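You operate a simulated robot arm through the tools that you are given. There is no shell and no other tool. Be economical: measure what you need, move in short steps, check, and stop when the job is done.

You run a simulated robot arm. Do the job below in one go: nothing can be reset, and whatever is moved stays where it is left.

## Task
Shut the filter drawer. Stack the M10 machine foot from the sewing bench top on top of the M8 machine foot. Put the Single quilt swatch from the sewing bench top on the white feed job card on the sample bench top. Fetch the small brown-banded foam panel from the lane along the fence and set it on the top of the feed table. Take the spare white wheel from the top of the feed table and leave it on the lane along the fence. Take the small yellow strap and put it on the ledge of the air board. Put the green-edged foam panel on the top of the feed table away on the end plate of the outfeed table. Take the brown-banded oil bottle and leave it on the sample bench top. Any order will do. Set down upright: brown-banded oil bottle.
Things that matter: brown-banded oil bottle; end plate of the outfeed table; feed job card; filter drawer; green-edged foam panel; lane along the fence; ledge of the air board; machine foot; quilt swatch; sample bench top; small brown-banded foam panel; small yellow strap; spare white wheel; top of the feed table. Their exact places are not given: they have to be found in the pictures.

It is judged by the outcome, as a careful person would: the job done as asked, and still so three seconds after it is handed in. It fails if anything else is knocked over, pushed out of place, dropped, spilled or broken.

## Robot
A 6-joint arm with a four-finger gripper on a trunk, on a base that drives. Base frame: it is fixed to the floor where the robot stands at the start and does not move with it; the origin is under the middle of the robot, x ahead of it, y to its left, z up. Units: mm, rad, N and s.
With the tool pointing down near the work surface it reaches from about 140 to 920 mm from the robot's upright axis, wherever it stands. Its first joint turns from -2.897 to 2.897 rad. Places, roughly: brown-banded oil bottle [-1750, -1750, 1000]; end plate of the outfeed table [-800, -12200, 900]; feed job card [750, 1250, 750]; filter drawer [700, 0, 500]; green-edged foam panel [-1500, -1750, 1000]; lane along the fence [-2100, -1100, 800]; ledge of the air board (52x13 cm) [-3560, 720, 620]; machine foot [-250, 4000, 750]; quilt swatch [-500, 4500, 750]; sample bench top [500, 1900, 800]; small brown-banded foam panel (17x8x5 cm) [-2400, -1100, 900]; small yellow strap (6x6x3 cm) [-1500, -2400, 900]; spare white wheel (9x9x3 cm) [-1200, -2400, 900]; top of the feed table [-1400, -2000, 800]. Payload 3.43 kg.
The TCP is the grasp point between the finger pads, 30 mm short of the fingertips. In the tool frame z runs along the fingers and y along their closing line. Largest opening 120 mm; the body of the gripper starts 85 mm behind the TCP.
Orientation is that of the tool frame in the base frame, as a unit quaternion [w, x, y, z]. With the fingers straight down and closing along the base's y, the tool's x points along the base's -x, its y along +y and its z along -z.

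## Interface
- The arm moves only by the tool send_rows. Its argument "rows" is a list of rows, each a list of 7 numbers: the shift along the tool's x, y, z in units of 20 mm (1.0 is 20 mm), then the turn, a rotation vector about the tool's x, y, z in units of 6 degrees (1.0 is 6 degrees), then the opening in per cent of the stroke, from 0 (shut) to 100 (fully open). In form: [[x, y, z, rx, ry, rz, hand], ...]. A call has 1 to 20 rows; each row shifts and turns the commanded pose from where the row before left it, along the tool's axes as they then stand. A call with a number of a shift or a turn outside -1 to 1 is refused whole. Rows are played at 5 a second. More than 50 mm and 0.15 rad between two rows, or a gripper value outside its range, and nothing of the call is played. Where a pose cannot be reached the arm comes as near as it can. A force on the tool above 40 N (or 10 N above the force at the start of the call, whichever is more), or a blocked arm, ends the call early, and 0.2 s more pass. Each finger halts on what it meets, pressing with about 29 N; the grip force reading is that of the motor and also rises with nothing between the fingers. The clock runs only during rows and for 0.2 s after the last one: add rows that do not move to give the fingers time. It gives the time, the measured TCP pose, the force on the tool (base axes), the opening and the grip force at its end, in the units of the frame above (readings bear some noise), with the torque about the TCP (base axes, N m) and any sound that the robot's microphone picked up.
- Cameras (640 x 400 px; columns grow to the right, rows downward): "scene" is now at [52.3, 179, 1431.9]; the picture's right is [-0.28, -0.96, 0.00], its down [-0.77, 0.23, -0.60] and it looks along [0.57, -0.17, -0.80] (base axes); focal length 249 px, centre (320, 200). "wrist" rides on the gripper at [71, -17, -121] in the tool frame; the picture's right is [0.23, 0.97, 0.00], its down [-0.81, 0.19, -0.55] and it looks along [-0.54, 0.13, 0.83] (tool axes); focal length 275 px, centre (320, 200).
- camera(camera): a new picture of that camera. No time passes.
- slide_trunk(by): slides the trunk up (or, below 0, down) by that many mm; the arm and the scene camera ride with it, the base frame stays. It gives what a move gives, with no picture.
- drive_base(legs): drives the robot by 1 to 6 legs, each [ahead, left, turn to the left] in mm, mm and rad, along the robot's own axes; the way and the turn of a leg run together, so that a leg with both is an arc; at most 1500 mm and 3.142 rad a leg. The arm and the cameras ride along, it lands a little off, and it stops where it bumps. It gives what a move gives.
- pan_tilt(pan, tilt): turns the head with the scene camera to pan (to the left, within 2.094 rad either way) and tilt (down, from -0.506 to 1.204), counted from straight ahead of the robot. It gives what a move gives.
- measure_at(camera, pixels): for up to 12 pixels [column, row] of the newest picture of that camera ("zoom" is the newest enlarged one), the place [x, y, z] in the base frame of the surface seen there, good to about 2 mm. No time passes.
- inspect(camera, box): a new picture of the part [left, top, right, bottom] of that camera's present view, enlarged. No time passes.
- sign_off(): hands the job in; it is judged then, once.

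Work in short steps. Measure before you move; look again where a grasp or a placing could have gone wrong, and mend it. You have 145 turns and 188 pictures in all, those below and enlarged ones among them. Open the gripper and draw the arm clear of the work before you hand the job in, unless the task says otherwise; then end with one line.

The tools are called after "Request:" as a command line: name --pt "numbers of a row" for each row, then --argument value for the rest, lists and objects as JSON in quotes. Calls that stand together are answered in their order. send_rows: Moves the arm, as the interface text tells. Its arguments: {"type":"object","properties":{"rows":{"type":"array","items":{"type":"array","items":{"type":"number"}}}},"required":["rows"]} The other tools are called the same way: slide_trunk (by) slides the trunk up or down; drive_base (legs) drives the base; pan_tilt (pan, tilt) turns the head that bears the scene camera; camera (camera) takes a picture; measure_at (camera, pixels) gives the place of the surface under pixels of a picture; inspect (camera, box) takes an enlarged picture of a part of a camera's view; sign_off () hands the job in.

At the start:

```text
time: 0.0
ee_pos: [648.2, -106.5, 850.8]
ee_rot: [0.0, 0.001, 1.0, 0.0]
ft_force: [0.4, 1.2, 0.6]
moment: [0.0, -0.07, -0.01]
opening: 120.1
grip_force: 0.0
trunk travel left (down, up): [-25.0, 515.0]
robot x, y, heading: [2.2, -0.7, -0.001]
head pan, tilt: [-0.288, 0.929]
```

scene: 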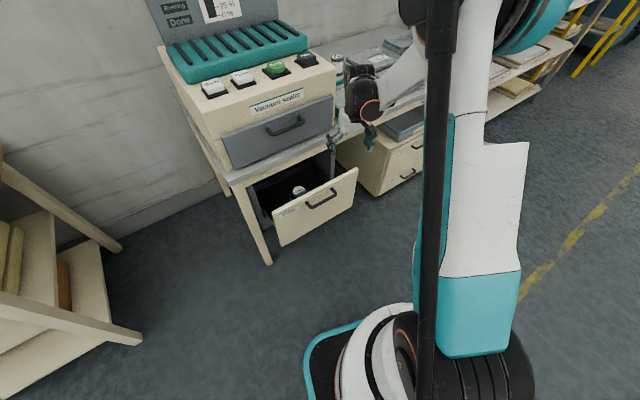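
wrist: 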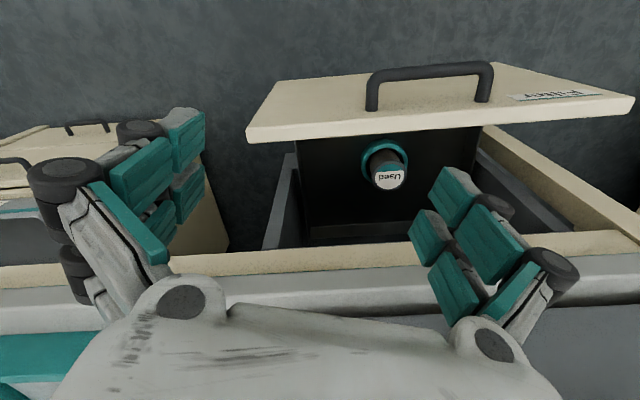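

The scene picture shows the open filter drawer with its front at about (317,207) and handle at (322,198). I measure the drawer front and the bench edge.

Request:
measure_at --camera "scene" --pixels '[[276, 218], [355, 172], [280, 242], [352, 206], [322, 192], [310, 207], [335, 190], [262, 172], [238, 180], [330, 140], [299, 190], [268, 258]]'

Request:
measure_at --camera "wrist" --pixels '[[375, 80], [490, 75], [430, 68], [250, 130], [630, 105], [280, 85], [580, 80], [390, 165], [200, 300], [300, 150], [480, 140], [400, 260]]'

Request:
inspect --camera "scene" --box '[200, 80, 400, 270]'

```text
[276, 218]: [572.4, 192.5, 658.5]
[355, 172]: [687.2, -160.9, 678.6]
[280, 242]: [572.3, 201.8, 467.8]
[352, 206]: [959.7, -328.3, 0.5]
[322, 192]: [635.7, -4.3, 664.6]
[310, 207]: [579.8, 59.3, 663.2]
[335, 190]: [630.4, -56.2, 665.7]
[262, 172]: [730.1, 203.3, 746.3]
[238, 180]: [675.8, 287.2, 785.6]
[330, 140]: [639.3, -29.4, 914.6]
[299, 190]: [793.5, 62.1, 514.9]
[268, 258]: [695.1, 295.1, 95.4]
```

```text
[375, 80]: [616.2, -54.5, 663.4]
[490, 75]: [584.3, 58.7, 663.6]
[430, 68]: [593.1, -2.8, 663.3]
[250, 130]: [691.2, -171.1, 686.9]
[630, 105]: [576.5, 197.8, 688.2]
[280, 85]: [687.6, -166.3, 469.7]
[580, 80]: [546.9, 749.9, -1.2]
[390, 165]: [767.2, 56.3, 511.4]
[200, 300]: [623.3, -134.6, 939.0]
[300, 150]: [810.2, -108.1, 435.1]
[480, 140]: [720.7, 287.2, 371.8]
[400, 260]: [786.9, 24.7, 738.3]
```

```text
2.11 times, centred on (300, 175) of scene
```

zoom: 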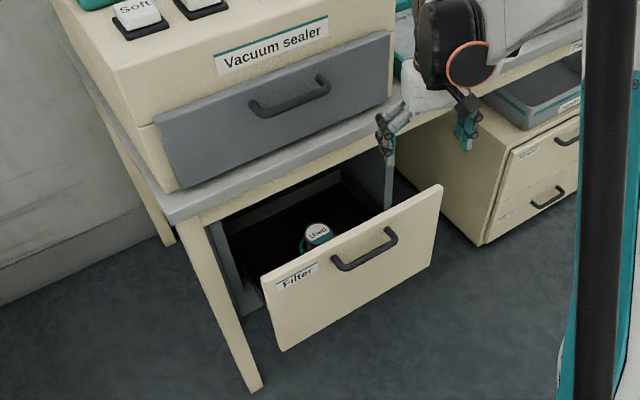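

Drawer front runs from (572,193) to (687,-161), so it must be pushed along (0.95, 0.31), with the handle outermost near (598,0,660). I close the gripper, move it in front of the handle and lower it.

Request:
send_rows --pt "0.97 0.92 0 0 0 0 0" --pt "0.97 0.92 0 0 0 0 0" --pt "0.97 0.92 0 0 0 0 0" --pt "0.97 0.92 0 0 0 0 0" --pt "0.97 0.92 0 0 0 0 0" --pt "0 0 0 0 0 -1 0" --pt "0 0 0 0 0 -1 0" --pt "0 0 0 0 0 -1 0" --pt "0 0 1 0 0 0 0" --pt "0 0 1 0 0 0 0" --pt "0 0 1 0 0 0 0" --pt "0 0 1 0 0 0 0" --pt "0 0 1 0 0 0 0" --pt "0 0 1 0 0 0 0" --pt "0 0 1 0 0 0 0" --pt "0 0 1 0 0 0 0" --pt "0 0 1 0 0 0 0" --pt "0 0 1 0 0 0 0" --pt "0 0 0 0 0 0 0"

Request:
camera --camera "wrist"

Request:
camera --camera "scene"

```text
time: 4.0
ee_pos: [560.2, -12.5, 655.3]
ee_rot: [-0.001, -0.157, 0.988, -0.001]
ft_force: [1.2, 0.8, 0.6]
moment: [-0.01, 0.02, -0.01]
opening: 0.0
grip_force: 29.2
out of reach, approached as far as the arm can: row 18
trunk travel left (down, up): [-25.0, 515.0]
robot x, y, heading: [-2.4, 0.5, -0.001]
head pan, tilt: [-0.288, 0.929]
```

```text
184 pictures are left
```

wrist: 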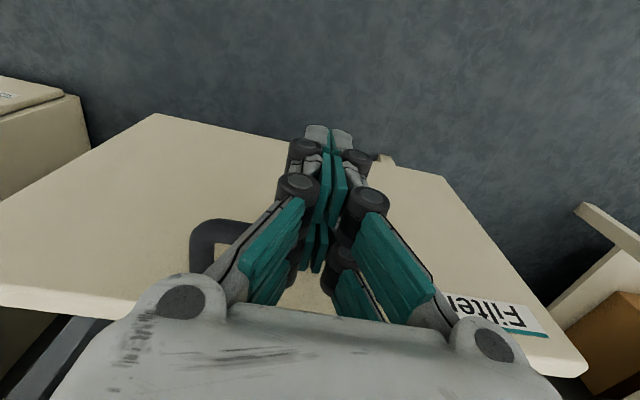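

```text
183 pictures are left
```

scene: 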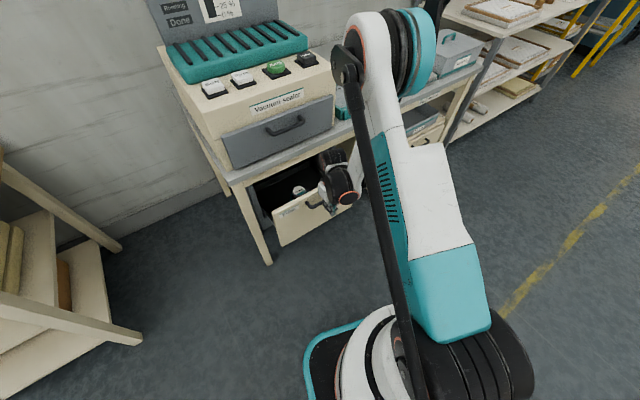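

The closed fingers stand in front of the handle. Before pushing I measure how far the sealer above and the bench edge come forward, so the wrist does not hit them.

Request:
measure_at --camera "scene" --pixels '[[232, 183], [318, 146], [280, 162], [300, 153], [240, 150], [326, 112], [287, 128], [300, 122], [237, 188], [345, 190], [322, 200], [340, 170]]'

Request:
inspect --camera "scene" --box '[220, 100, 400, 250]'

```text
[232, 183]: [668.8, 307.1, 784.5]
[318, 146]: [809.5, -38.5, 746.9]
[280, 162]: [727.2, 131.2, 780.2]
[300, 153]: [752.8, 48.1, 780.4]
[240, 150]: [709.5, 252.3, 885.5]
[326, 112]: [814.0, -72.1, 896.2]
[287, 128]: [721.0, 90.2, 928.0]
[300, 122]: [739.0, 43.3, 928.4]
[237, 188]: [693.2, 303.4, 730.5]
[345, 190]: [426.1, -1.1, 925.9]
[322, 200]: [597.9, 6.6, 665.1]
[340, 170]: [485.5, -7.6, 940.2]
```

```text
2.67 times, centred on (310, 175) of scene
```

zoom: 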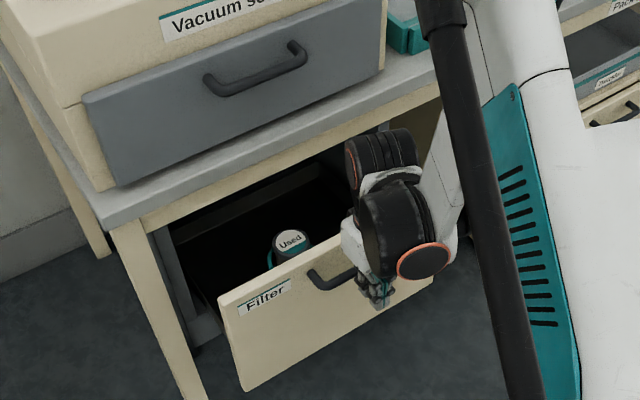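

Bench and sealer fronts are at about 713–753 along the push direction, so the wrist should lean back. I tilt the fingers forward 36° after backing off a bit.

Request:
send_rows --pt "1 0 0 0 0 0 0" --pt "0 0 0 0 -1 0 0" --pt "0 0 0 0 -1 0 0" --pt "0 0 0 0 -1 0 0" --pt "0 0 0 0 -1 0 0" --pt "0 0 0 0 -1 0 0" --pt "0 0 0 0 -1 0 0" --pt "0 0 0 0 0 0 0"

Request:
inspect --camera "scene" --box '[220, 100, 400, 250]'

```text
time: 5.8
ee_pos: [652.8, -32.2, 750.7]
ee_rot: [0.304, -0.149, 0.94, 0.048]
ft_force: [0.2, 0.3, 0.5]
moment: [0.01, -0.02, 0.02]
opening: 0.0
grip_force: 28.9
out of reach, approached as far as the arm can: row 1, 2, 3, 4, 5, 6, 7
trunk travel left (down, up): [-25.0, 515.0]
robot x, y, heading: [-1.9, 0.1, -0.002]
head pan, tilt: [-0.288, 0.929]
```

```text
2.67 times, centred on (310, 175) of scene
```

zoom: 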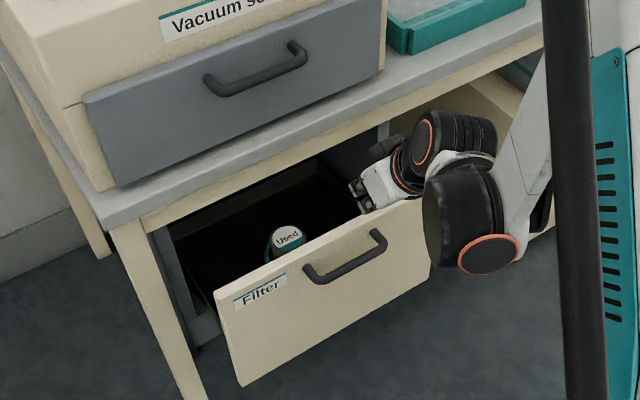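

The tilted pose was out of reach that close, and the arm drifted over the drawer without contact. I raise it, then will drive the base back to give it room.

Request:
send_rows --pt "-0.588 0 -0.809 0 0 0 0" --pt "-0.588 0 -0.809 0 0 0 0" --pt "-0.588 0 -0.809 0 0 0 0"

```text
time: 6.6
ee_pos: [653.4, -31.7, 812.7]
ee_rot: [0.305, -0.149, 0.939, 0.049]
ft_force: [-0.3, -0.2, -1.4]
moment: [-0.01, 0.01, -0.02]
opening: 0.0
grip_force: 29.3
trunk travel left (down, up): [-25.0, 515.0]
robot x, y, heading: [0.2, -0.6, 0.0]
head pan, tilt: [-0.288, 0.929]
```

The command restarts from the real pose. I drive back 250 mm.

Request:
drive_base --legs '[[-250, 0, 0]]'

Request:
slide_trunk --by -20

```text
time: 8.4
ee_pos: [404.3, -34.9, 811.1]
ee_rot: [0.305, -0.147, 0.94, 0.047]
ft_force: [0.9, -0.7, -0.1]
moment: [0.01, 0.02, -0.02]
opening: 0.0
grip_force: 29.0
trunk travel left (down, up): [-25.0, 515.0]
robot x, y, heading: [-250.1, 2.9, -0.011]
head pan, tilt: [-0.288, 0.929]
```

```text
time: 9.1
ee_pos: [403.9, -34.7, 791.8]
ee_rot: [0.306, -0.147, 0.94, 0.048]
ft_force: [-0.1, 0.5, 0.5]
moment: [-0.01, -0.03, -0.02]
opening: 0.0
grip_force: 28.8
trunk travel left (down, up): [-5.0, 535.0]
robot x, y, heading: [-247.0, -2.2, -0.006]
head pan, tilt: [-0.288, 0.929]
```

Now I place the tilted closed fingers in front of the handle: forward 145 mm, then down to z≈655.

Request:
send_rows --pt "-0.728 -0.165 0.529 0 0 0 0" --pt "-0.728 -0.165 0.529 0 0 0 0" --pt "-0.728 -0.165 0.529 0 0 0 0" --pt "-0.728 -0.165 0.529 0 0 0 0" --pt "-0.728 -0.165 0.529 0 0 0 0" --pt "-0.728 -0.165 0.529 0 0 0 0" --pt "-0.728 -0.165 0.529 0 0 0 0" --pt "-0.728 -0.165 0.529 0 0 0 0" --pt "0.573 0 0.789 0 0 0 0" --pt "0.573 0 0.789 0 0 0 0" --pt "0.573 0 0.789 0 0 0 0" --pt "0.573 0 0.789 0 0 0 0" --pt "0.573 0 0.789 0 0 0 0" --pt "0.573 0 0.789 0 0 0 0" --pt "0.573 0 0.789 0 0 0 0"

Request:
inspect --camera "scene" --box '[260, 20, 440, 170]'

```text
time: 12.3
ee_pos: [549.1, -14.4, 654.5]
ee_rot: [0.305, -0.147, 0.94, 0.048]
ft_force: [-0.4, 0.1, 0.5]
moment: [-0.01, -0.04, 0.0]
opening: 0.2
grip_force: 28.4
trunk travel left (down, up): [-5.0, 535.0]
robot x, y, heading: [-249.8, -4.1, -0.004]
head pan, tilt: [-0.288, 0.929]
```

```text
2.67 times, centred on (350, 95) of scene
```

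zoom: 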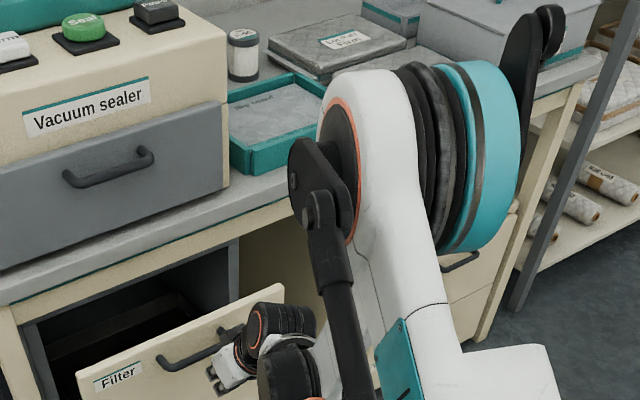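

The fingers are just in front of the handle. I push along the closing direction in 9 mm rows.

Request:
send_rows --pt "-0.364 0 0.265 0 0 0 0" --pt "-0.364 0 0.265 0 0 0 0" --pt "-0.364 0 0.265 0 0 0 0" --pt "-0.364 0 0.265 0 0 0 0" --pt "-0.364 0 0.265 0 0 0 0" --pt "-0.364 0 0.265 0 0 0 0" --pt "-0.364 0 0.265 0 0 0 0" --pt "-0.364 0 0.265 0 0 0 0" --pt "-0.364 0 0.265 0 0 0 0" --pt "-0.364 0 0.265 0 0 0 0" --pt "-0.364 0 0.265 0 0 0 0" --pt "-0.364 0 0.265 0 0 0 0" --pt "-0.364 0 0.265 0 0 0 0" --pt "-0.364 0 0.265 0 0 0 0" --pt "-0.364 0 0.265 0 0 0 0" --pt "-0.364 0 0.265 0 0 0 0" --pt "-0.364 0 0.265 0 0 0 0" --pt "-0.364 0 0.265 0 0 0 0" --pt "-0.364 0 0.265 0 0 0 0" --pt "-0.364 0 0.265 0 0 0 0"

Request:
inspect --camera "scene" --box '[260, 20, 440, 170]'

```text
time: 16.5
ee_pos: [719.1, 39.6, 653.9]
ee_rot: [0.304, -0.146, 0.94, 0.047]
ft_force: [-24.3, -4.9, -6.4]
moment: [-0.06, 0.24, 0.19]
opening: 5.8
grip_force: 33.5
trunk travel left (down, up): [-5.0, 535.0]
robot x, y, heading: [-248.8, 1.4, -0.004]
head pan, tilt: [-0.288, 0.929]
```

```text
2.67 times, centred on (350, 95) of scene
```

zoom: 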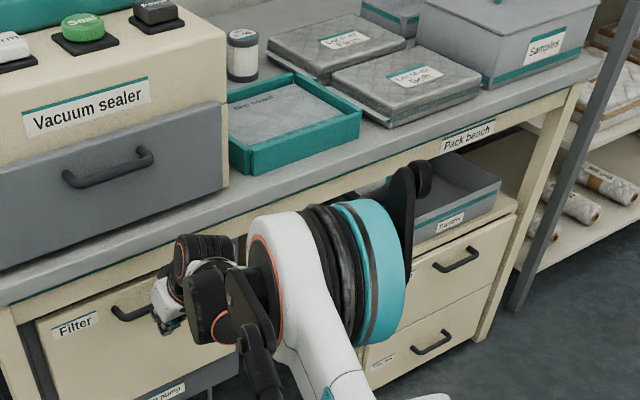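

The drawer is almost in and the push force is 24 N. I push a little more to seat it.

Request:
send_rows --pt "-0.2 0 0.147 0 0 0 0" --pt "-0.2 0 0.147 0 0 0 0" --pt "-0.2 0 0.147 0 0 0 0" --pt "-0.2 0 0.147 0 0 0 0" --pt "-0.2 0 0.147 0 0 0 0"

Request:
inspect --camera "scene" --box '[220, 60, 360, 180]'

```text
time: 16.8
ee_pos: [721.5, 39.1, 652.7]
ee_rot: [0.302, -0.146, 0.941, 0.047]
ft_force: [0.0, -0.9, 0.4]
moment: [0.01, 0.03, 0.02]
opening: 0.0
grip_force: 33.4
trunk travel left (down, up): [-5.0, 535.0]
robot x, y, heading: [-246.9, 2.1, -0.002]
head pan, tilt: [-0.288, 0.929]
stopped in row 1: the force on the tool passed its limit at 46 N (the readings are from after the stop); the commanded pose is now the measured one
```

```text
3.33 times, centred on (290, 120) of scene
```

zoom: 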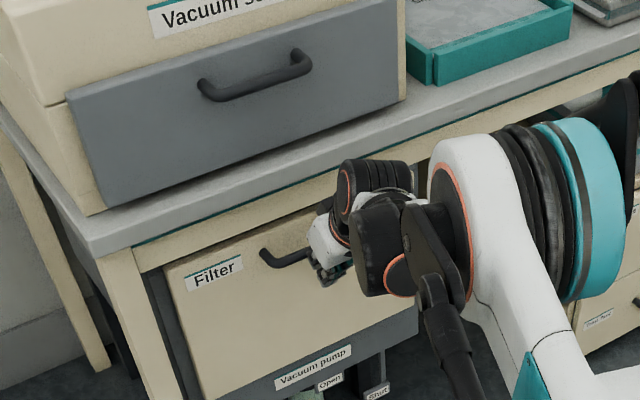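

The end stop was met at 46 N, so the drawer is shut. I draw back and up, straighten the tool to vertical, and look toward the left side.

Request:
send_rows --pt "0.809 0 -0.588 0 0 0 0" --pt "0.809 0 -0.588 0 0 0 0" --pt "0.809 0 -0.588 0 0 0 0" --pt "0.809 0 -0.588 0 0 0 0" --pt "0.809 0 -0.588 0 0 0 0" --pt "0.809 0 -0.588 0 0 0 0" --pt "-0.588 0 -0.809 0 0 0 0" --pt "-0.588 0 -0.809 0 0 0 0" --pt "-0.588 0 -0.809 0 0 0 0" --pt "-0.588 0 -0.809 0 0 0 0" --pt "-0.588 0 -0.809 0 0 0 0" --pt "-0.588 0 -0.809 0 0 0 0" --pt "-0.588 0 -0.809 0 0 0 0" --pt "-0.588 0 -0.809 0 0 0 0" --pt "0 0 0 0 1 0 100" --pt "0 0 0 0 1 0 100" --pt "0 0 0 0 1 0 100" --pt "0 0 0 0 1 0 100" --pt "0 0 0 0 1 0 100" --pt "0 0 0 0 1 1 100"

Request:
pan_tilt --pan 1.2 --tilt 0.5

Request:
camera --camera "scene"

Request:
pan_tilt --pan 2.09 --tilt 0.4

Request:
camera --camera "scene"

Request:
pan_tilt --pan -2.09 --tilt 0.4

Request:
camera --camera "scene"

```text
time: 21.0
ee_pos: [606.9, 2.4, 815.7]
ee_rot: [-0.005, -0.102, 0.995, 0.003]
ft_force: [-0.8, 0.1, -0.1]
moment: [-0.01, -0.01, -0.02]
opening: 120.0
grip_force: 0.0
trunk travel left (down, up): [-5.0, 535.0]
robot x, y, heading: [-245.9, 1.7, -0.008]
head pan, tilt: [-0.288, 0.929]
```

```text
time: 22.6
ee_pos: [606.9, 2.6, 814.8]
ee_rot: [-0.004, -0.104, 0.995, 0.002]
ft_force: [-0.2, 0.9, 1.5]
moment: [0.0, 0.03, 0.01]
opening: 120.0
grip_force: 0.1
trunk travel left (down, up): [-5.0, 535.0]
robot x, y, heading: [-251.0, 0.4, -0.003]
head pan, tilt: [1.201, 0.499]
```

```text
177 pictures are left
```

scene: 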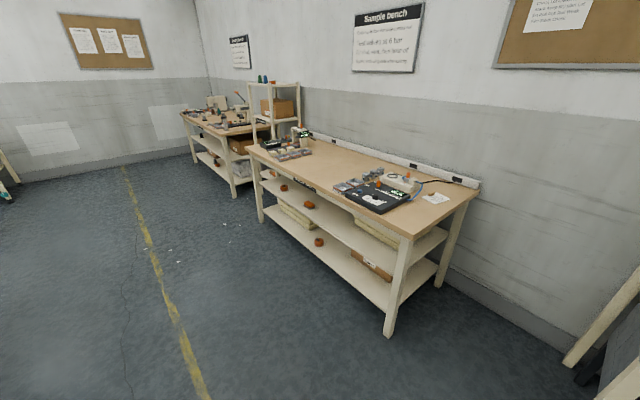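

```text
time: 23.8
ee_pos: [606.8, 2.9, 815.5]
ee_rot: [-0.004, -0.103, 0.995, 0.003]
ft_force: [0.2, -0.1, -0.1]
moment: [0.01, -0.01, -0.02]
opening: 120.3
grip_force: 0.0
trunk travel left (down, up): [-5.0, 535.0]
robot x, y, heading: [-246.3, 1.7, -0.006]
head pan, tilt: [2.089, 0.4]
```

```text
176 pictures are left
```

scene: 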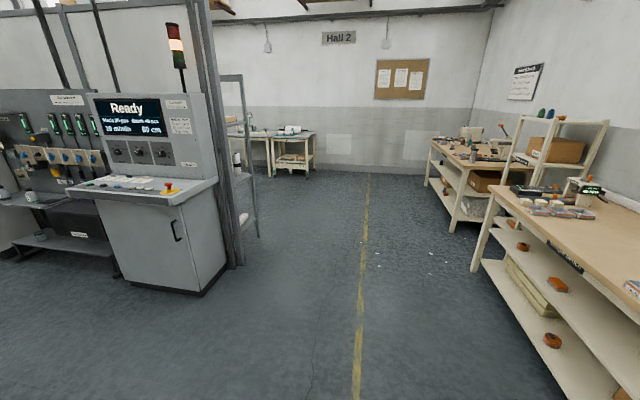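

```text
time: 27.2
ee_pos: [607.1, 2.2, 813.9]
ee_rot: [-0.003, -0.103, 0.995, 0.003]
ft_force: [0.3, 1.1, -0.2]
moment: [0.03, 0.03, 0.03]
opening: 120.1
grip_force: 0.0
trunk travel left (down, up): [-5.0, 535.0]
robot x, y, heading: [-247.7, -0.9, -0.004]
head pan, tilt: [-2.089, 0.4]
```

```text
175 pictures are left
```

scene: 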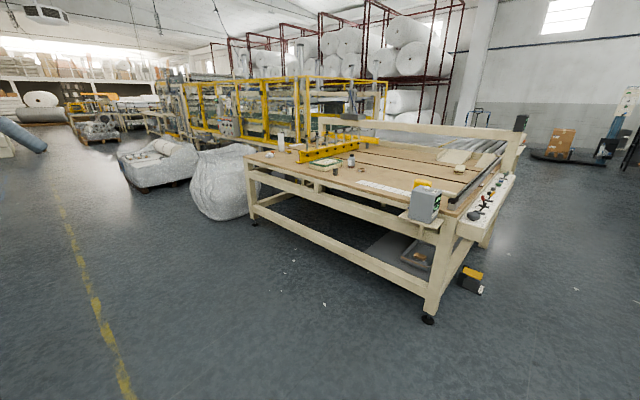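

I turn the head left to measure the benches there.

Request:
pan_tilt --pan 1.6 --tilt 0.4

Request:
camera --camera "scene"

Request:
inspect --camera "scene" --box '[180, 80, 340, 180]'

```text
time: 30.2
ee_pos: [607.2, 3.0, 814.8]
ee_rot: [-0.003, -0.103, 0.995, 0.002]
ft_force: [0.5, -0.1, 0.6]
moment: [0.05, 0.02, -0.01]
opening: 120.0
grip_force: 0.2
trunk travel left (down, up): [-5.0, 535.0]
robot x, y, heading: [-248.3, 1.6, -0.007]
head pan, tilt: [1.6, 0.4]
```

```text
174 pictures are left
```

scene: 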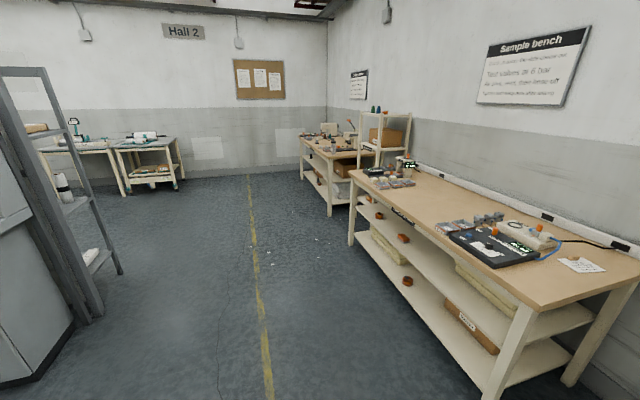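

```text
4.00 times, centred on (260, 130) of scene
```

zoom: 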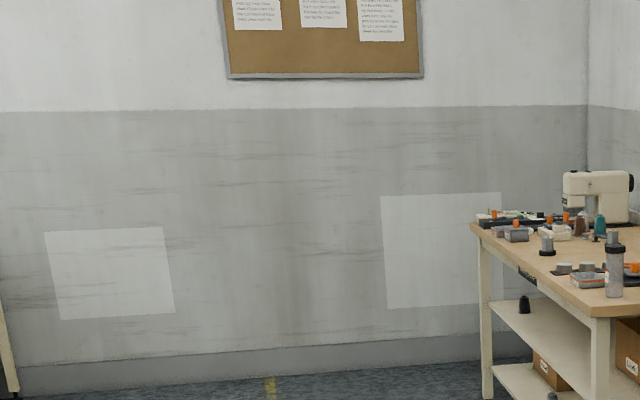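

The sewing bench with a sewing machine is the one past the sample bench. I measure bench corners and card.

Request:
measure_at --camera "scene" --pixels '[[301, 136], [331, 158], [372, 155], [350, 173], [540, 306], [637, 272], [580, 265], [380, 183], [496, 268], [468, 228], [336, 146], [250, 260]]'

Request:
inspect --camera "scene" --box '[290, 90, 450, 190]'

Request:
inspect --camera "scene" --box '[340, 140, 640, 320]'

```text
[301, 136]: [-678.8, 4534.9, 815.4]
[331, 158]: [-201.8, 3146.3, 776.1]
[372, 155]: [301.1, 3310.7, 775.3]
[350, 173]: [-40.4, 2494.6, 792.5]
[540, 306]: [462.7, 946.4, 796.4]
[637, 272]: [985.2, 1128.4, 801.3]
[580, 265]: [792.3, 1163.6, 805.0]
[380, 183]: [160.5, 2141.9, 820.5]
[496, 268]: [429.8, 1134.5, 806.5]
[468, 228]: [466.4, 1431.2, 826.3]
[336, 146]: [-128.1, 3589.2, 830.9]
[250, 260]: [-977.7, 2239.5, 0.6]
```

```text
4.00 times, centred on (370, 140) of scene
```

zoom: 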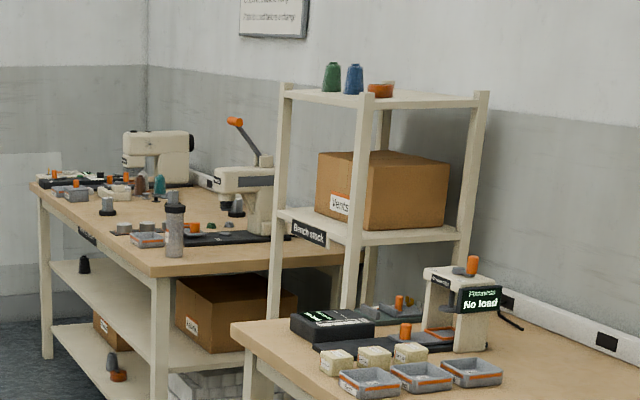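

```text
2.13 times, centred on (490, 230) of scene
```

zoom: 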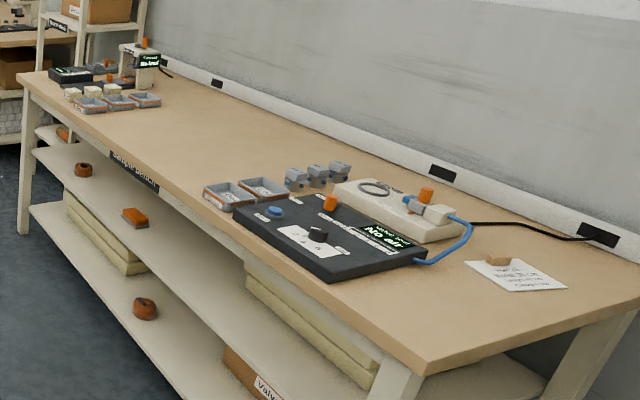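

The benches run along (-0.31, 0.95). Before driving I measure the rack on the left, and retract the arm 200 mm.

Request:
measure_at --camera "scene" --pixels '[[120, 272], [97, 316], [70, 340], [20, 385], [125, 194], [180, 185], [130, 260], [100, 250]]'

Request:
send_rows --pt "1 0 -0.5 0 0 0 100" --pt "1 0 -0.5 0 0 0 100" --pt "1 0 -0.5 0 0 0 100" --pt "1 0 -0.5 0 0 0 100" --pt "1 0 -0.5 0 0 0 100" --pt "1 0 -0.5 0 0 0 100" --pt "1 0 -0.5 0 0 0 100" --pt "1 0 -0.5 0 0 0 100" --pt "1 0 -0.5 0 0 0 100" --pt "1 0 -0.5 0 0 0 100"

```text
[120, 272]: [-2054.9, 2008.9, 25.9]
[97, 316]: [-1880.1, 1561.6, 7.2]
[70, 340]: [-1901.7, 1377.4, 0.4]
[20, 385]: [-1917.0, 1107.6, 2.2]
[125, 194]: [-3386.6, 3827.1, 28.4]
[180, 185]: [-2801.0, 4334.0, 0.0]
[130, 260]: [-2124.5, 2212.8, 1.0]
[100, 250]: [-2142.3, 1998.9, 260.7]
```

```text
time: 32.4
ee_pos: [412.4, -36.4, 916.6]
ee_rot: [-0.004, -0.101, 0.995, 0.002]
ft_force: [-0.4, 0.1, -0.3]
moment: [0.01, 0.0, 0.02]
opening: 119.9
grip_force: 0.0
trunk travel left (down, up): [-5.0, 535.0]
robot x, y, heading: [-247.7, -1.9, -0.003]
head pan, tilt: [1.6, 0.4]
```

The aisle is wide (rack at x≈-1900). I turn 0.316 rad to face the benches, then slide left about 3.7 m.

Request:
drive_base --legs '[[0, 0, 0.316], [0, 1236, 0], [0, 1236, 0], [0, 1236, 0]]'

Request:
pan_tilt --pan 0 --tilt 0.5

Request:
camera --camera "scene"

```text
time: 51.4
ee_pos: [-780.9, 3684.7, 914.7]
ee_rot: [-0.004, -0.256, 0.967, 0.002]
ft_force: [0.3, -0.1, 0.9]
moment: [-0.02, 0.01, 0.0]
opening: 119.9
grip_force: 0.0
trunk travel left (down, up): [-5.0, 535.0]
robot x, y, heading: [-1423.0, 3519.4, 0.307]
head pan, tilt: [1.6, 0.4]
```

```text
time: 53.0
ee_pos: [-781.1, 3684.9, 915.9]
ee_rot: [-0.005, -0.256, 0.967, 0.001]
ft_force: [0.6, 0.3, -0.4]
moment: [0.0, -0.02, 0.01]
opening: 119.8
grip_force: 0.0
trunk travel left (down, up): [-5.0, 535.0]
robot x, y, heading: [-1421.7, 3519.0, 0.308]
head pan, tilt: [0.0, 0.499]
```

```text
170 pictures are left
```

scene: 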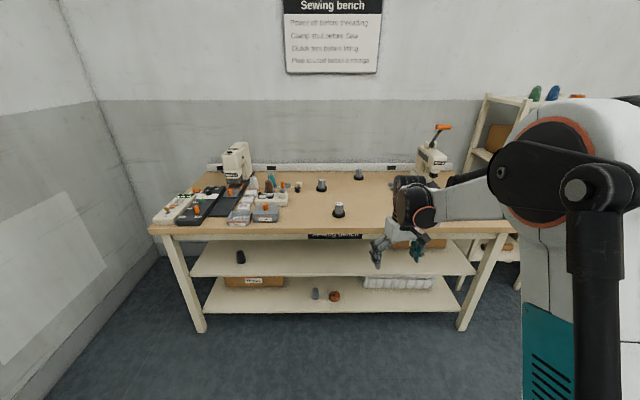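

Sewing bench is straight ahead. I enlarge its top left and middle parts.

Request:
inspect --camera "scene" --box '[140, 130, 300, 235]'

Request:
inspect --camera "scene" --box '[280, 140, 400, 230]'

```text
3.81 times, centred on (220, 182) of scene
```

zoom: 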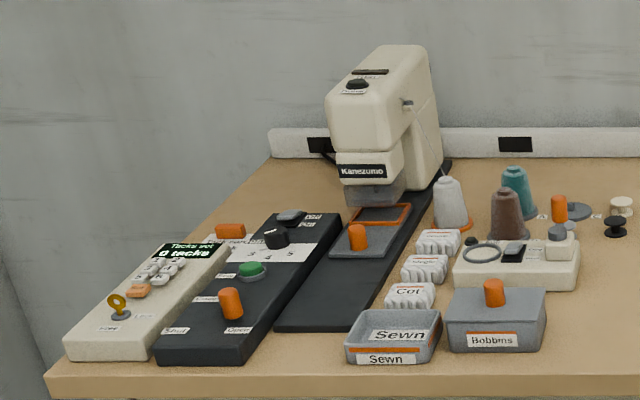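

```text
4.44 times, centred on (340, 185) of scene
```

zoom: 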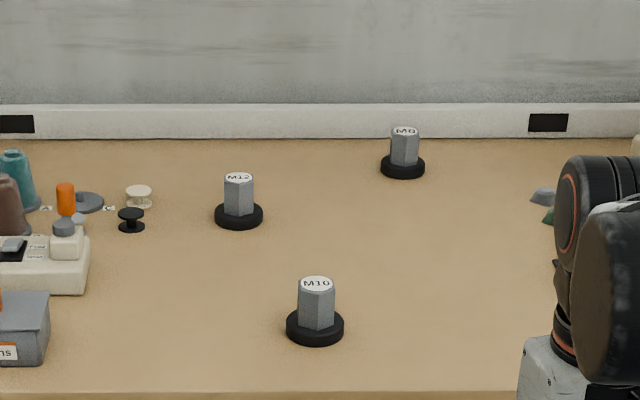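

Three feet: M12 (238,178), M10 (316,283), M8 (404,131) in the zoom. The swatches (Cot, ...) stand between machine and bobbin tin. I measure the feet now and then drive closer.

Request:
measure_at --camera "zoom" --pixels '[[316, 283], [404, 131], [238, 178], [314, 325], [404, 168], [316, 310], [290, 330], [342, 330], [404, 150], [384, 168], [423, 168], [480, 370]]'

Request:
inspect --camera "scene" --box '[340, 165, 380, 190]'

Request:
inspect --camera "scene" --box '[230, 185, 270, 212]'

Request:
measure_at --camera "zoom" --pixels '[[130, 240], [200, 250], [170, 100], [250, 200], [300, 120], [320, 200], [440, 300], [100, 330], [400, 60]]'

```text
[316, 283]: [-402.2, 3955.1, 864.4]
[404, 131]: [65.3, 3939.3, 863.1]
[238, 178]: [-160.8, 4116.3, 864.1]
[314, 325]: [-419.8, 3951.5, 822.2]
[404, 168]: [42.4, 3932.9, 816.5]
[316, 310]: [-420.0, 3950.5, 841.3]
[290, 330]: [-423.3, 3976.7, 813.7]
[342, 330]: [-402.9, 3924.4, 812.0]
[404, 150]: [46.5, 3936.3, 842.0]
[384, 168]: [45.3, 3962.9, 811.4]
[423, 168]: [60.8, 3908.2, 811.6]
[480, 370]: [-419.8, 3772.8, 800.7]
```

```text
16.00 times, centred on (360, 178) of scene
```

zoom: 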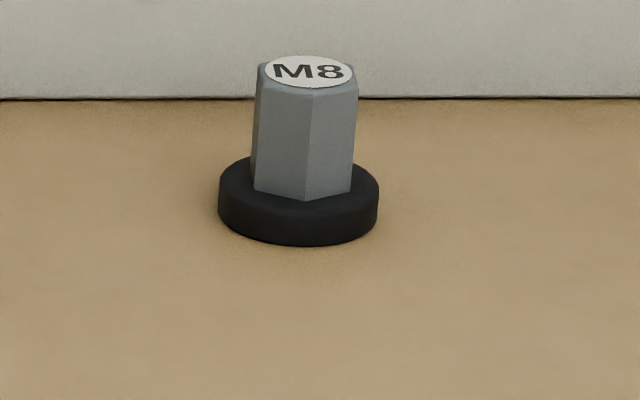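

```text
14.81 times, centred on (250, 198) of scene
```

zoom: 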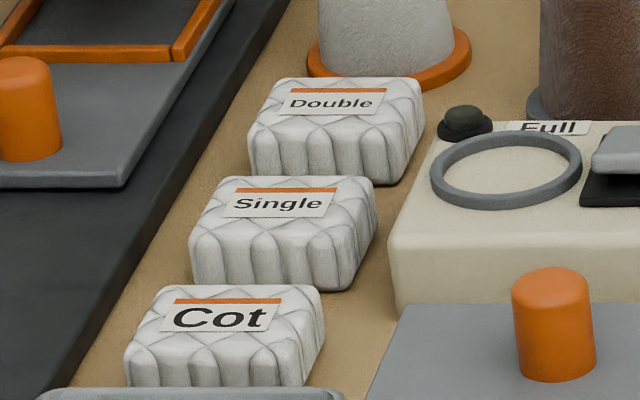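

```text
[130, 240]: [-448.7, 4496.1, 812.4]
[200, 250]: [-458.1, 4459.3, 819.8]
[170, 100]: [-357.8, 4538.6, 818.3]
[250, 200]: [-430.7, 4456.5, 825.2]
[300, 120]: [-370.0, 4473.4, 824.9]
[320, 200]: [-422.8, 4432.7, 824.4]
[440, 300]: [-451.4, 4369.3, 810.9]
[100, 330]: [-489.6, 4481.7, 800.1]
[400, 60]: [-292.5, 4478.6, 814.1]
```

M10 is at (-402,3955), M8 at (65,3939), the Single swatch near (-428,4444,825), bench top z=800. I raise the trunk 80 mm and drive 690 mm ahead so all are in reach.

Request:
slide_trunk --by 80

Request:
drive_base --legs '[[690, 0, 0.01]]'

Request:
pan_tilt --pan 0.3 --tilt 0.8

Request:
camera --camera "scene"

Request:
camera --camera "wrist"

```text
time: 54.2
ee_pos: [-781.9, 3685.8, 995.3]
ee_rot: [-0.004, -0.256, 0.967, 0.001]
ft_force: [1.2, 0.8, -0.1]
moment: [-0.01, 0.0, 0.0]
opening: 120.2
grip_force: 0.1
trunk travel left (down, up): [-85.0, 455.0]
robot x, y, heading: [-1424.5, 3517.5, 0.306]
head pan, tilt: [0.0, 0.499]
```

```text
time: 58.0
ee_pos: [-128.1, 3896.0, 996.3]
ee_rot: [-0.004, -0.259, 0.966, 0.002]
ft_force: [0.8, -0.1, 0.5]
moment: [-0.01, -0.04, 0.01]
opening: 119.9
grip_force: 0.1
trunk travel left (down, up): [-85.0, 455.0]
robot x, y, heading: [-770.6, 3725.2, 0.313]
head pan, tilt: [0.0, 0.499]
```

```text
time: 58.8
ee_pos: [-127.1, 3897.7, 996.6]
ee_rot: [-0.004, -0.257, 0.966, 0.002]
ft_force: [0.3, 0.6, -0.4]
moment: [0.0, 0.01, -0.01]
opening: 120.0
grip_force: 0.0
trunk travel left (down, up): [-85.0, 455.0]
robot x, y, heading: [-767.7, 3729.2, 0.311]
head pan, tilt: [0.3, 0.799]
```

```text
165 pictures are left
```

scene: 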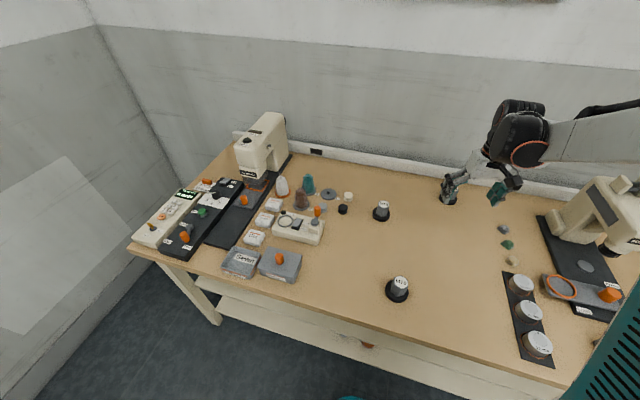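

```text
164 pictures are left
```

wrist: 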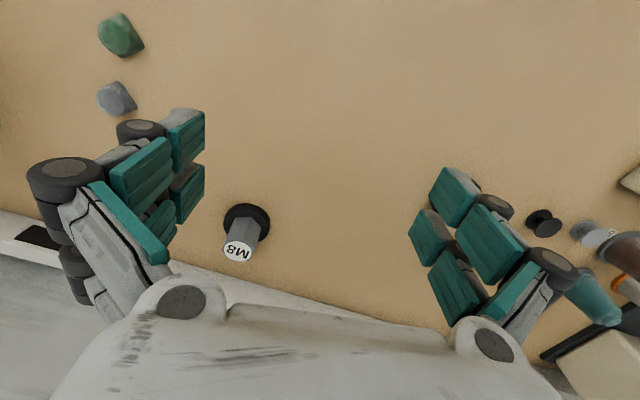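

All items visible. I remeasure M10 at (400,283), M8 at (450,188) and the Single swatch at (264,218).

Request:
inspect --camera "scene" --box '[360, 180, 460, 310]'

Request:
inspect --camera "scene" --box '[220, 180, 300, 240]'

Request:
measure_at --camera "wrist" --pixels '[[238, 252], [245, 222]]'

Request:
measure_at --camera "scene" --pixels '[[400, 282], [399, 284], [381, 206], [400, 279]]'

```text
3.08 times, centred on (410, 245) of scene
```

zoom: 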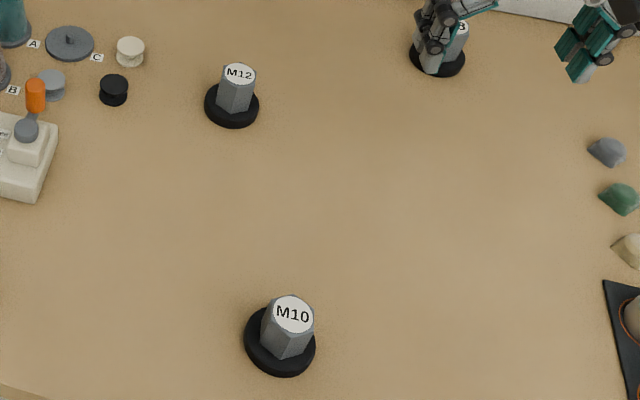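

```text
6.67 times, centred on (260, 210) of scene
```

zoom: 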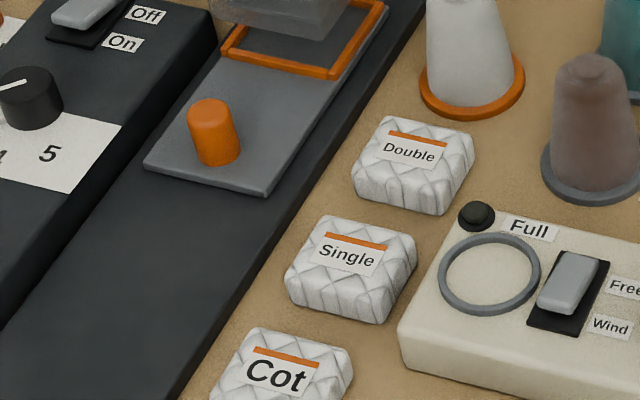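

```text
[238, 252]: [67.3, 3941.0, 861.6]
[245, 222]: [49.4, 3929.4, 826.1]
```

```text
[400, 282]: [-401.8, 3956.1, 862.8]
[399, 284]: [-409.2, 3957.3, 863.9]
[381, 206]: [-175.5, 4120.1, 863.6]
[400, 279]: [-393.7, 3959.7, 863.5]
```

I measure the Single swatch corners and neighbours in the zoom.

Request:
measure_at --camera "zoom" --pixels '[[326, 222], [412, 240], [378, 292], [296, 268], [352, 258], [294, 290], [376, 318], [412, 262], [365, 205], [270, 335], [405, 335], [260, 300]]'

```text
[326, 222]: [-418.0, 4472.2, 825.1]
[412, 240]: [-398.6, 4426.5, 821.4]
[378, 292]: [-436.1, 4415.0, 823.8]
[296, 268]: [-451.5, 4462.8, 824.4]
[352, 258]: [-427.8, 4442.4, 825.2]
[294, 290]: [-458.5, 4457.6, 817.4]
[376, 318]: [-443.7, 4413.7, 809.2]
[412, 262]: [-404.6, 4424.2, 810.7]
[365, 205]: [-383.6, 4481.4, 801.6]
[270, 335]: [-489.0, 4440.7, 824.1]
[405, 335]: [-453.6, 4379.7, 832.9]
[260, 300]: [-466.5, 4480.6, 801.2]
```

Swatch centre is (-426,4444), about 40 mm wide along the bench normal. First the M10: I move above it at (-401,3956), keeping z≈950.

Request:
send_rows --pt "0.949 0.85 0.2 0 0 0 100" --pt "0.949 0.85 0.2 0 0 0 100" --pt "0.949 0.85 0.2 0 0 0 100" --pt "0.949 0.85 0.2 0 0 0 100" --pt "0.949 0.85 0.2 0 0 0 100" --pt "0.949 0.85 0.2 0 0 0 100" --pt "0.949 0.85 0.2 0 0 0 100" --pt "0.949 0.85 0.2 0 0 0 100" --pt "0.949 0.85 0.2 0 0 0 100" --pt "0.949 0.85 0.2 0 0 0 100" --pt "0.949 0.85 0.2 0 0 0 70" --pt "0 0 0 0 0 0 70"

Request:
camera --camera "wrist"

```text
time: 61.4
ee_pos: [-402.5, 3955.2, 955.6]
ee_rot: [-0.004, -0.258, 0.966, 0.002]
ft_force: [-0.3, 0.1, 0.0]
moment: [-0.02, -0.04, -0.01]
opening: 84.0
grip_force: 0.1
trunk travel left (down, up): [-85.0, 455.0]
robot x, y, heading: [-768.9, 3726.7, 0.315]
head pan, tilt: [0.3, 0.799]
```

```text
161 pictures are left
```

wrist: 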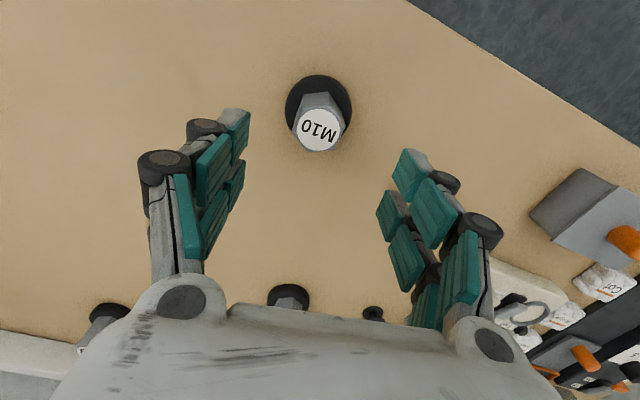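

M10 sits between the fingers at (318,128). I verify its top in this view, then lower 106 mm and close.

Request:
measure_at --camera "wrist" --pixels '[[319, 129]]'

Request:
send_rows --pt "0 0 1 0 0 0 70" --pt "0 0 1 0 0 0 70" --pt "0 0 1 0 0 0 70" --pt "0 0 1 0 0 0 70" --pt "0 0 0.8 0 0 0 70" --pt "0 0 0.5 0 0 0 70" --pt "0 0 0 0 0 0 0" --pt "0 0 0 0 0 0 0" --pt "0 0 0 0 0 0 0"

Request:
camera --camera "wrist"

```text
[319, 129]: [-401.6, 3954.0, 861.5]
```

```text
time: 63.4
ee_pos: [-403.1, 3956.0, 847.8]
ee_rot: [-0.004, -0.257, 0.966, 0.001]
ft_force: [-0.2, -0.5, 0.1]
moment: [-0.03, 0.02, 0.02]
opening: 42.4
grip_force: 28.9
trunk travel left (down, up): [-85.0, 455.0]
robot x, y, heading: [-766.4, 3728.2, 0.311]
head pan, tilt: [0.3, 0.799]
```

```text
160 pictures are left
```

wrist: 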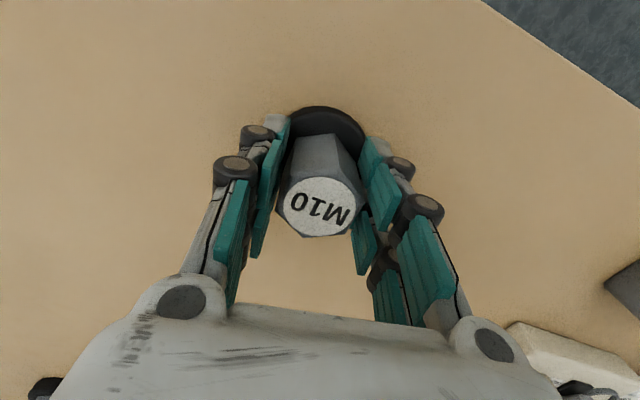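

M10 is gripped (42 mm). I lift it 120 mm first and then carry it over M8 at (66,3940).

Request:
send_rows --pt "0 0 -1 0 0 0 0" --pt "0 0 -1 0 0 0 0" --pt "0 0 -1 0 0 0 0" --pt "0 0 -1 0 0 0 0" --pt "0 0 -1 0 0 0 0" --pt "0 0 -1 0 0 0 0"

Request:
send_rows --pt "-0.997 -0.614 0 0 0 0 0" --pt "-0.997 -0.614 0 0 0 0 0" --pt "-0.997 -0.614 0 0 0 0 0" --pt "-0.997 -0.614 0 0 0 0 0" --pt "-0.997 -0.614 0 0 0 0 0" --pt "-0.997 -0.614 0 0 0 0 0" --pt "-0.997 -0.614 0 0 0 0 0" --pt "-0.997 -0.614 0 0 0 0 0" --pt "-0.997 -0.614 0 0 0 0 0" --pt "-0.997 -0.614 0 0 0 0 0" --pt "-0.997 -0.614 0 0 0 0 0" --pt "-0.997 -0.614 0 0 0 0 0" --pt "-0.997 -0.614 0 0 0 0 0" --pt "-0.997 -0.614 0 0 0 0 0" --pt "-0.997 -0.614 0 0 0 0 0" --pt "-0.997 -0.614 0 0 0 0 0" --pt "-0.997 -0.614 0 0 0 0 0" --pt "-0.997 -0.614 0 0 0 0 0" --pt "-0.997 -0.614 0 0 0 0 0" --pt "-0.997 -0.614 0 0 0 0 0"

Request:
camera --camera "wrist"

Request:
inspect --camera "scene" --box '[410, 130, 510, 230]'

```text
time: 64.8
ee_pos: [-402.0, 3955.6, 968.4]
ee_rot: [-0.004, -0.258, 0.966, 0.002]
ft_force: [-0.3, -0.2, -1.1]
moment: [0.02, 0.01, 0.02]
opening: 42.8
grip_force: 28.9
trunk travel left (down, up): [-85.0, 455.0]
robot x, y, heading: [-767.4, 3727.1, 0.306]
head pan, tilt: [0.3, 0.799]
```

```text
time: 69.0
ee_pos: [67.1, 3940.1, 962.4]
ee_rot: [-0.004, -0.257, 0.966, 0.001]
ft_force: [0.6, 1.2, -0.6]
moment: [0.01, -0.02, 0.0]
opening: 42.5
grip_force: 29.1
trunk travel left (down, up): [-85.0, 455.0]
robot x, y, heading: [-768.7, 3727.2, 0.309]
head pan, tilt: [0.3, 0.799]
```

```text
159 pictures are left
```

wrist: 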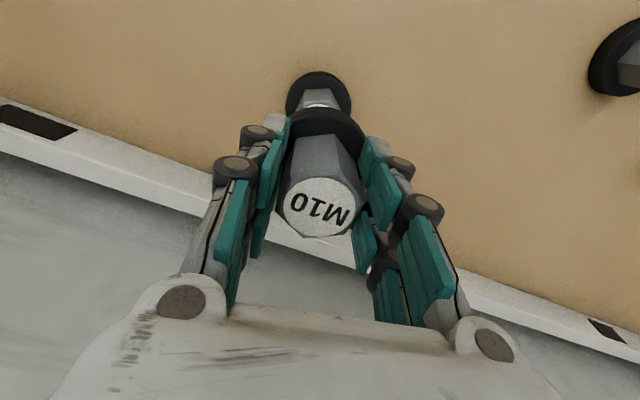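

```text
4.00 times, centred on (460, 180) of scene
```

zoom: 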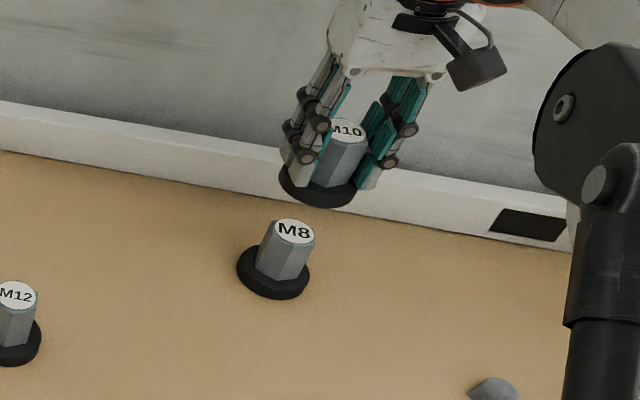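

M10 hangs over M8. I measure both caps to correct any offset before lowering.

Request:
measure_at --camera "zoom" --pixels '[[295, 231], [346, 130], [276, 228], [314, 233]]'

Request:
measure_at --camera "wrist" --pixels '[[320, 207]]'

```text
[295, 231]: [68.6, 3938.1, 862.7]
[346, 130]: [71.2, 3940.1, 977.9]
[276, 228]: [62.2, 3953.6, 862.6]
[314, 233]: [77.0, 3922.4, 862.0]
```

```text
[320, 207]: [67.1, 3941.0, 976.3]
```

Alignment is within 3 mm. I lower 50 mm in shrinking steps.

Request:
send_rows --pt "0 0 1 0 0 0 0" --pt "0 0 1 0 0 0 0" --pt "0 0 0.25 0 0 0 0" --pt "0 0 0.15 0 0 0 0" --pt "0 0 0.1 0 0 0 0" --pt "0 0 0 0 0 0 0"

Request:
inspect --camera "scene" --box '[410, 130, 510, 230]'

```text
time: 70.4
ee_pos: [65.5, 3939.5, 914.4]
ee_rot: [-0.005, -0.258, 0.966, 0.001]
ft_force: [0.0, 0.1, -2.0]
moment: [-0.04, 0.03, -0.02]
opening: 42.7
grip_force: 29.1
trunk travel left (down, up): [-85.0, 455.0]
robot x, y, heading: [-769.8, 3728.7, 0.312]
head pan, tilt: [0.3, 0.799]
```

```text
4.00 times, centred on (460, 180) of scene
```

zoom: 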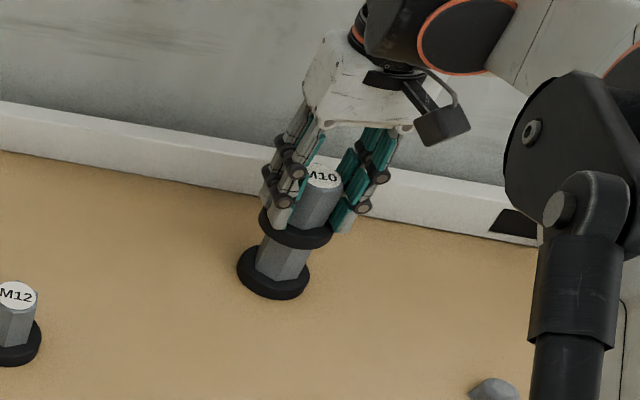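

M10 is close to contact. I step down in 1 mm rows until a force shows.

Request:
send_rows --pt "0 0 0.08 0 0 0 0" --pt "0 0 0.08 0 0 0 0" --pt "0 0 0 0 0 0 0"

```text
time: 71.2
ee_pos: [65.0, 3940.2, 911.4]
ee_rot: [-0.004, -0.258, 0.966, 0.001]
ft_force: [-0.3, 0.6, -1.6]
moment: [0.03, -0.03, -0.02]
opening: 42.2
grip_force: 29.0
trunk travel left (down, up): [-85.0, 455.0]
robot x, y, heading: [-772.2, 3724.8, 0.31]
head pan, tilt: [0.3, 0.799]
```

No contact yet (only weight). I go on down in 1 mm rows.

Request:
send_rows --pt "0 0 0.05 0 0 0 0" --pt "0 0 0.05 0 0 0 0" --pt "0 0 0 0 0 0 0"

Request:
inspect --camera "scene" --box '[440, 165, 490, 210]'

```text
time: 72.0
ee_pos: [65.1, 3939.4, 909.2]
ee_rot: [-0.004, -0.258, 0.966, 0.002]
ft_force: [2.8, 0.6, 10.5]
moment: [0.0, -0.16, -0.02]
opening: 42.6
grip_force: 29.1
trunk travel left (down, up): [-85.0, 455.0]
robot x, y, heading: [-767.6, 3729.2, 0.313]
head pan, tilt: [0.3, 0.799]
```

```text
8.89 times, centred on (465, 188) of scene
```

zoom: 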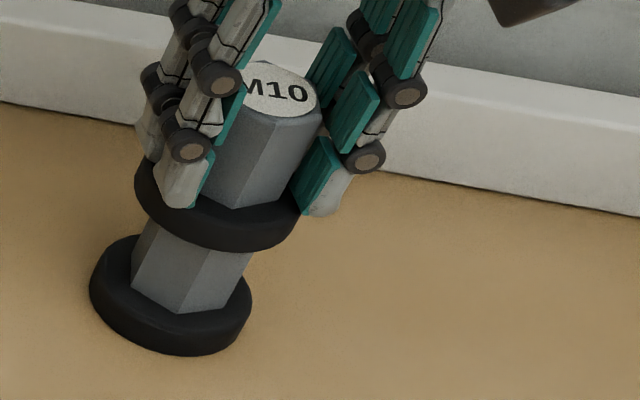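

Contact at 10 N, seated flat. I release and rise.

Request:
send_rows --pt "0 0 0 0 0 0 45" --pt "0 0 0 0 0 0 60" --pt "0 0 0 0 0 0 60" --pt "0 0 -1 0 0 0 60" --pt "0 0 -1 0 0 0 60" --pt "0 0 -1 0 0 0 60" --pt "0 0 -1 0 0 0 60" --pt "0 0 -1 0 0 0 60"

Request:
inspect --camera "scene" --box '[410, 130, 510, 230]'

```text
time: 73.8
ee_pos: [65.8, 3940.4, 1011.3]
ee_rot: [-0.004, -0.258, 0.966, 0.001]
ft_force: [-0.1, -0.4, -0.6]
moment: [0.03, 0.02, 0.0]
opening: 72.3
grip_force: 0.1
trunk travel left (down, up): [-85.0, 455.0]
robot x, y, heading: [-767.3, 3727.7, 0.31]
head pan, tilt: [0.3, 0.799]
```

```text
4.00 times, centred on (460, 180) of scene
```

zoom: 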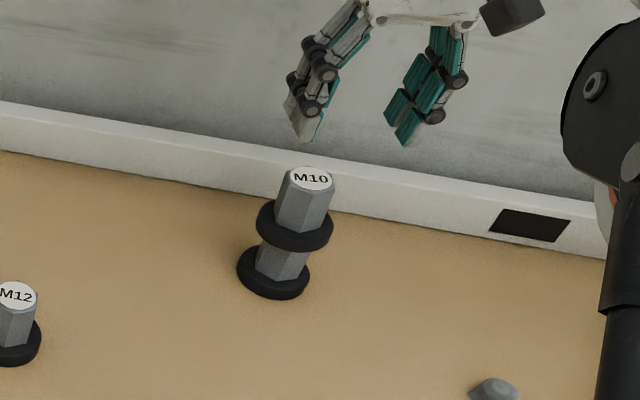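

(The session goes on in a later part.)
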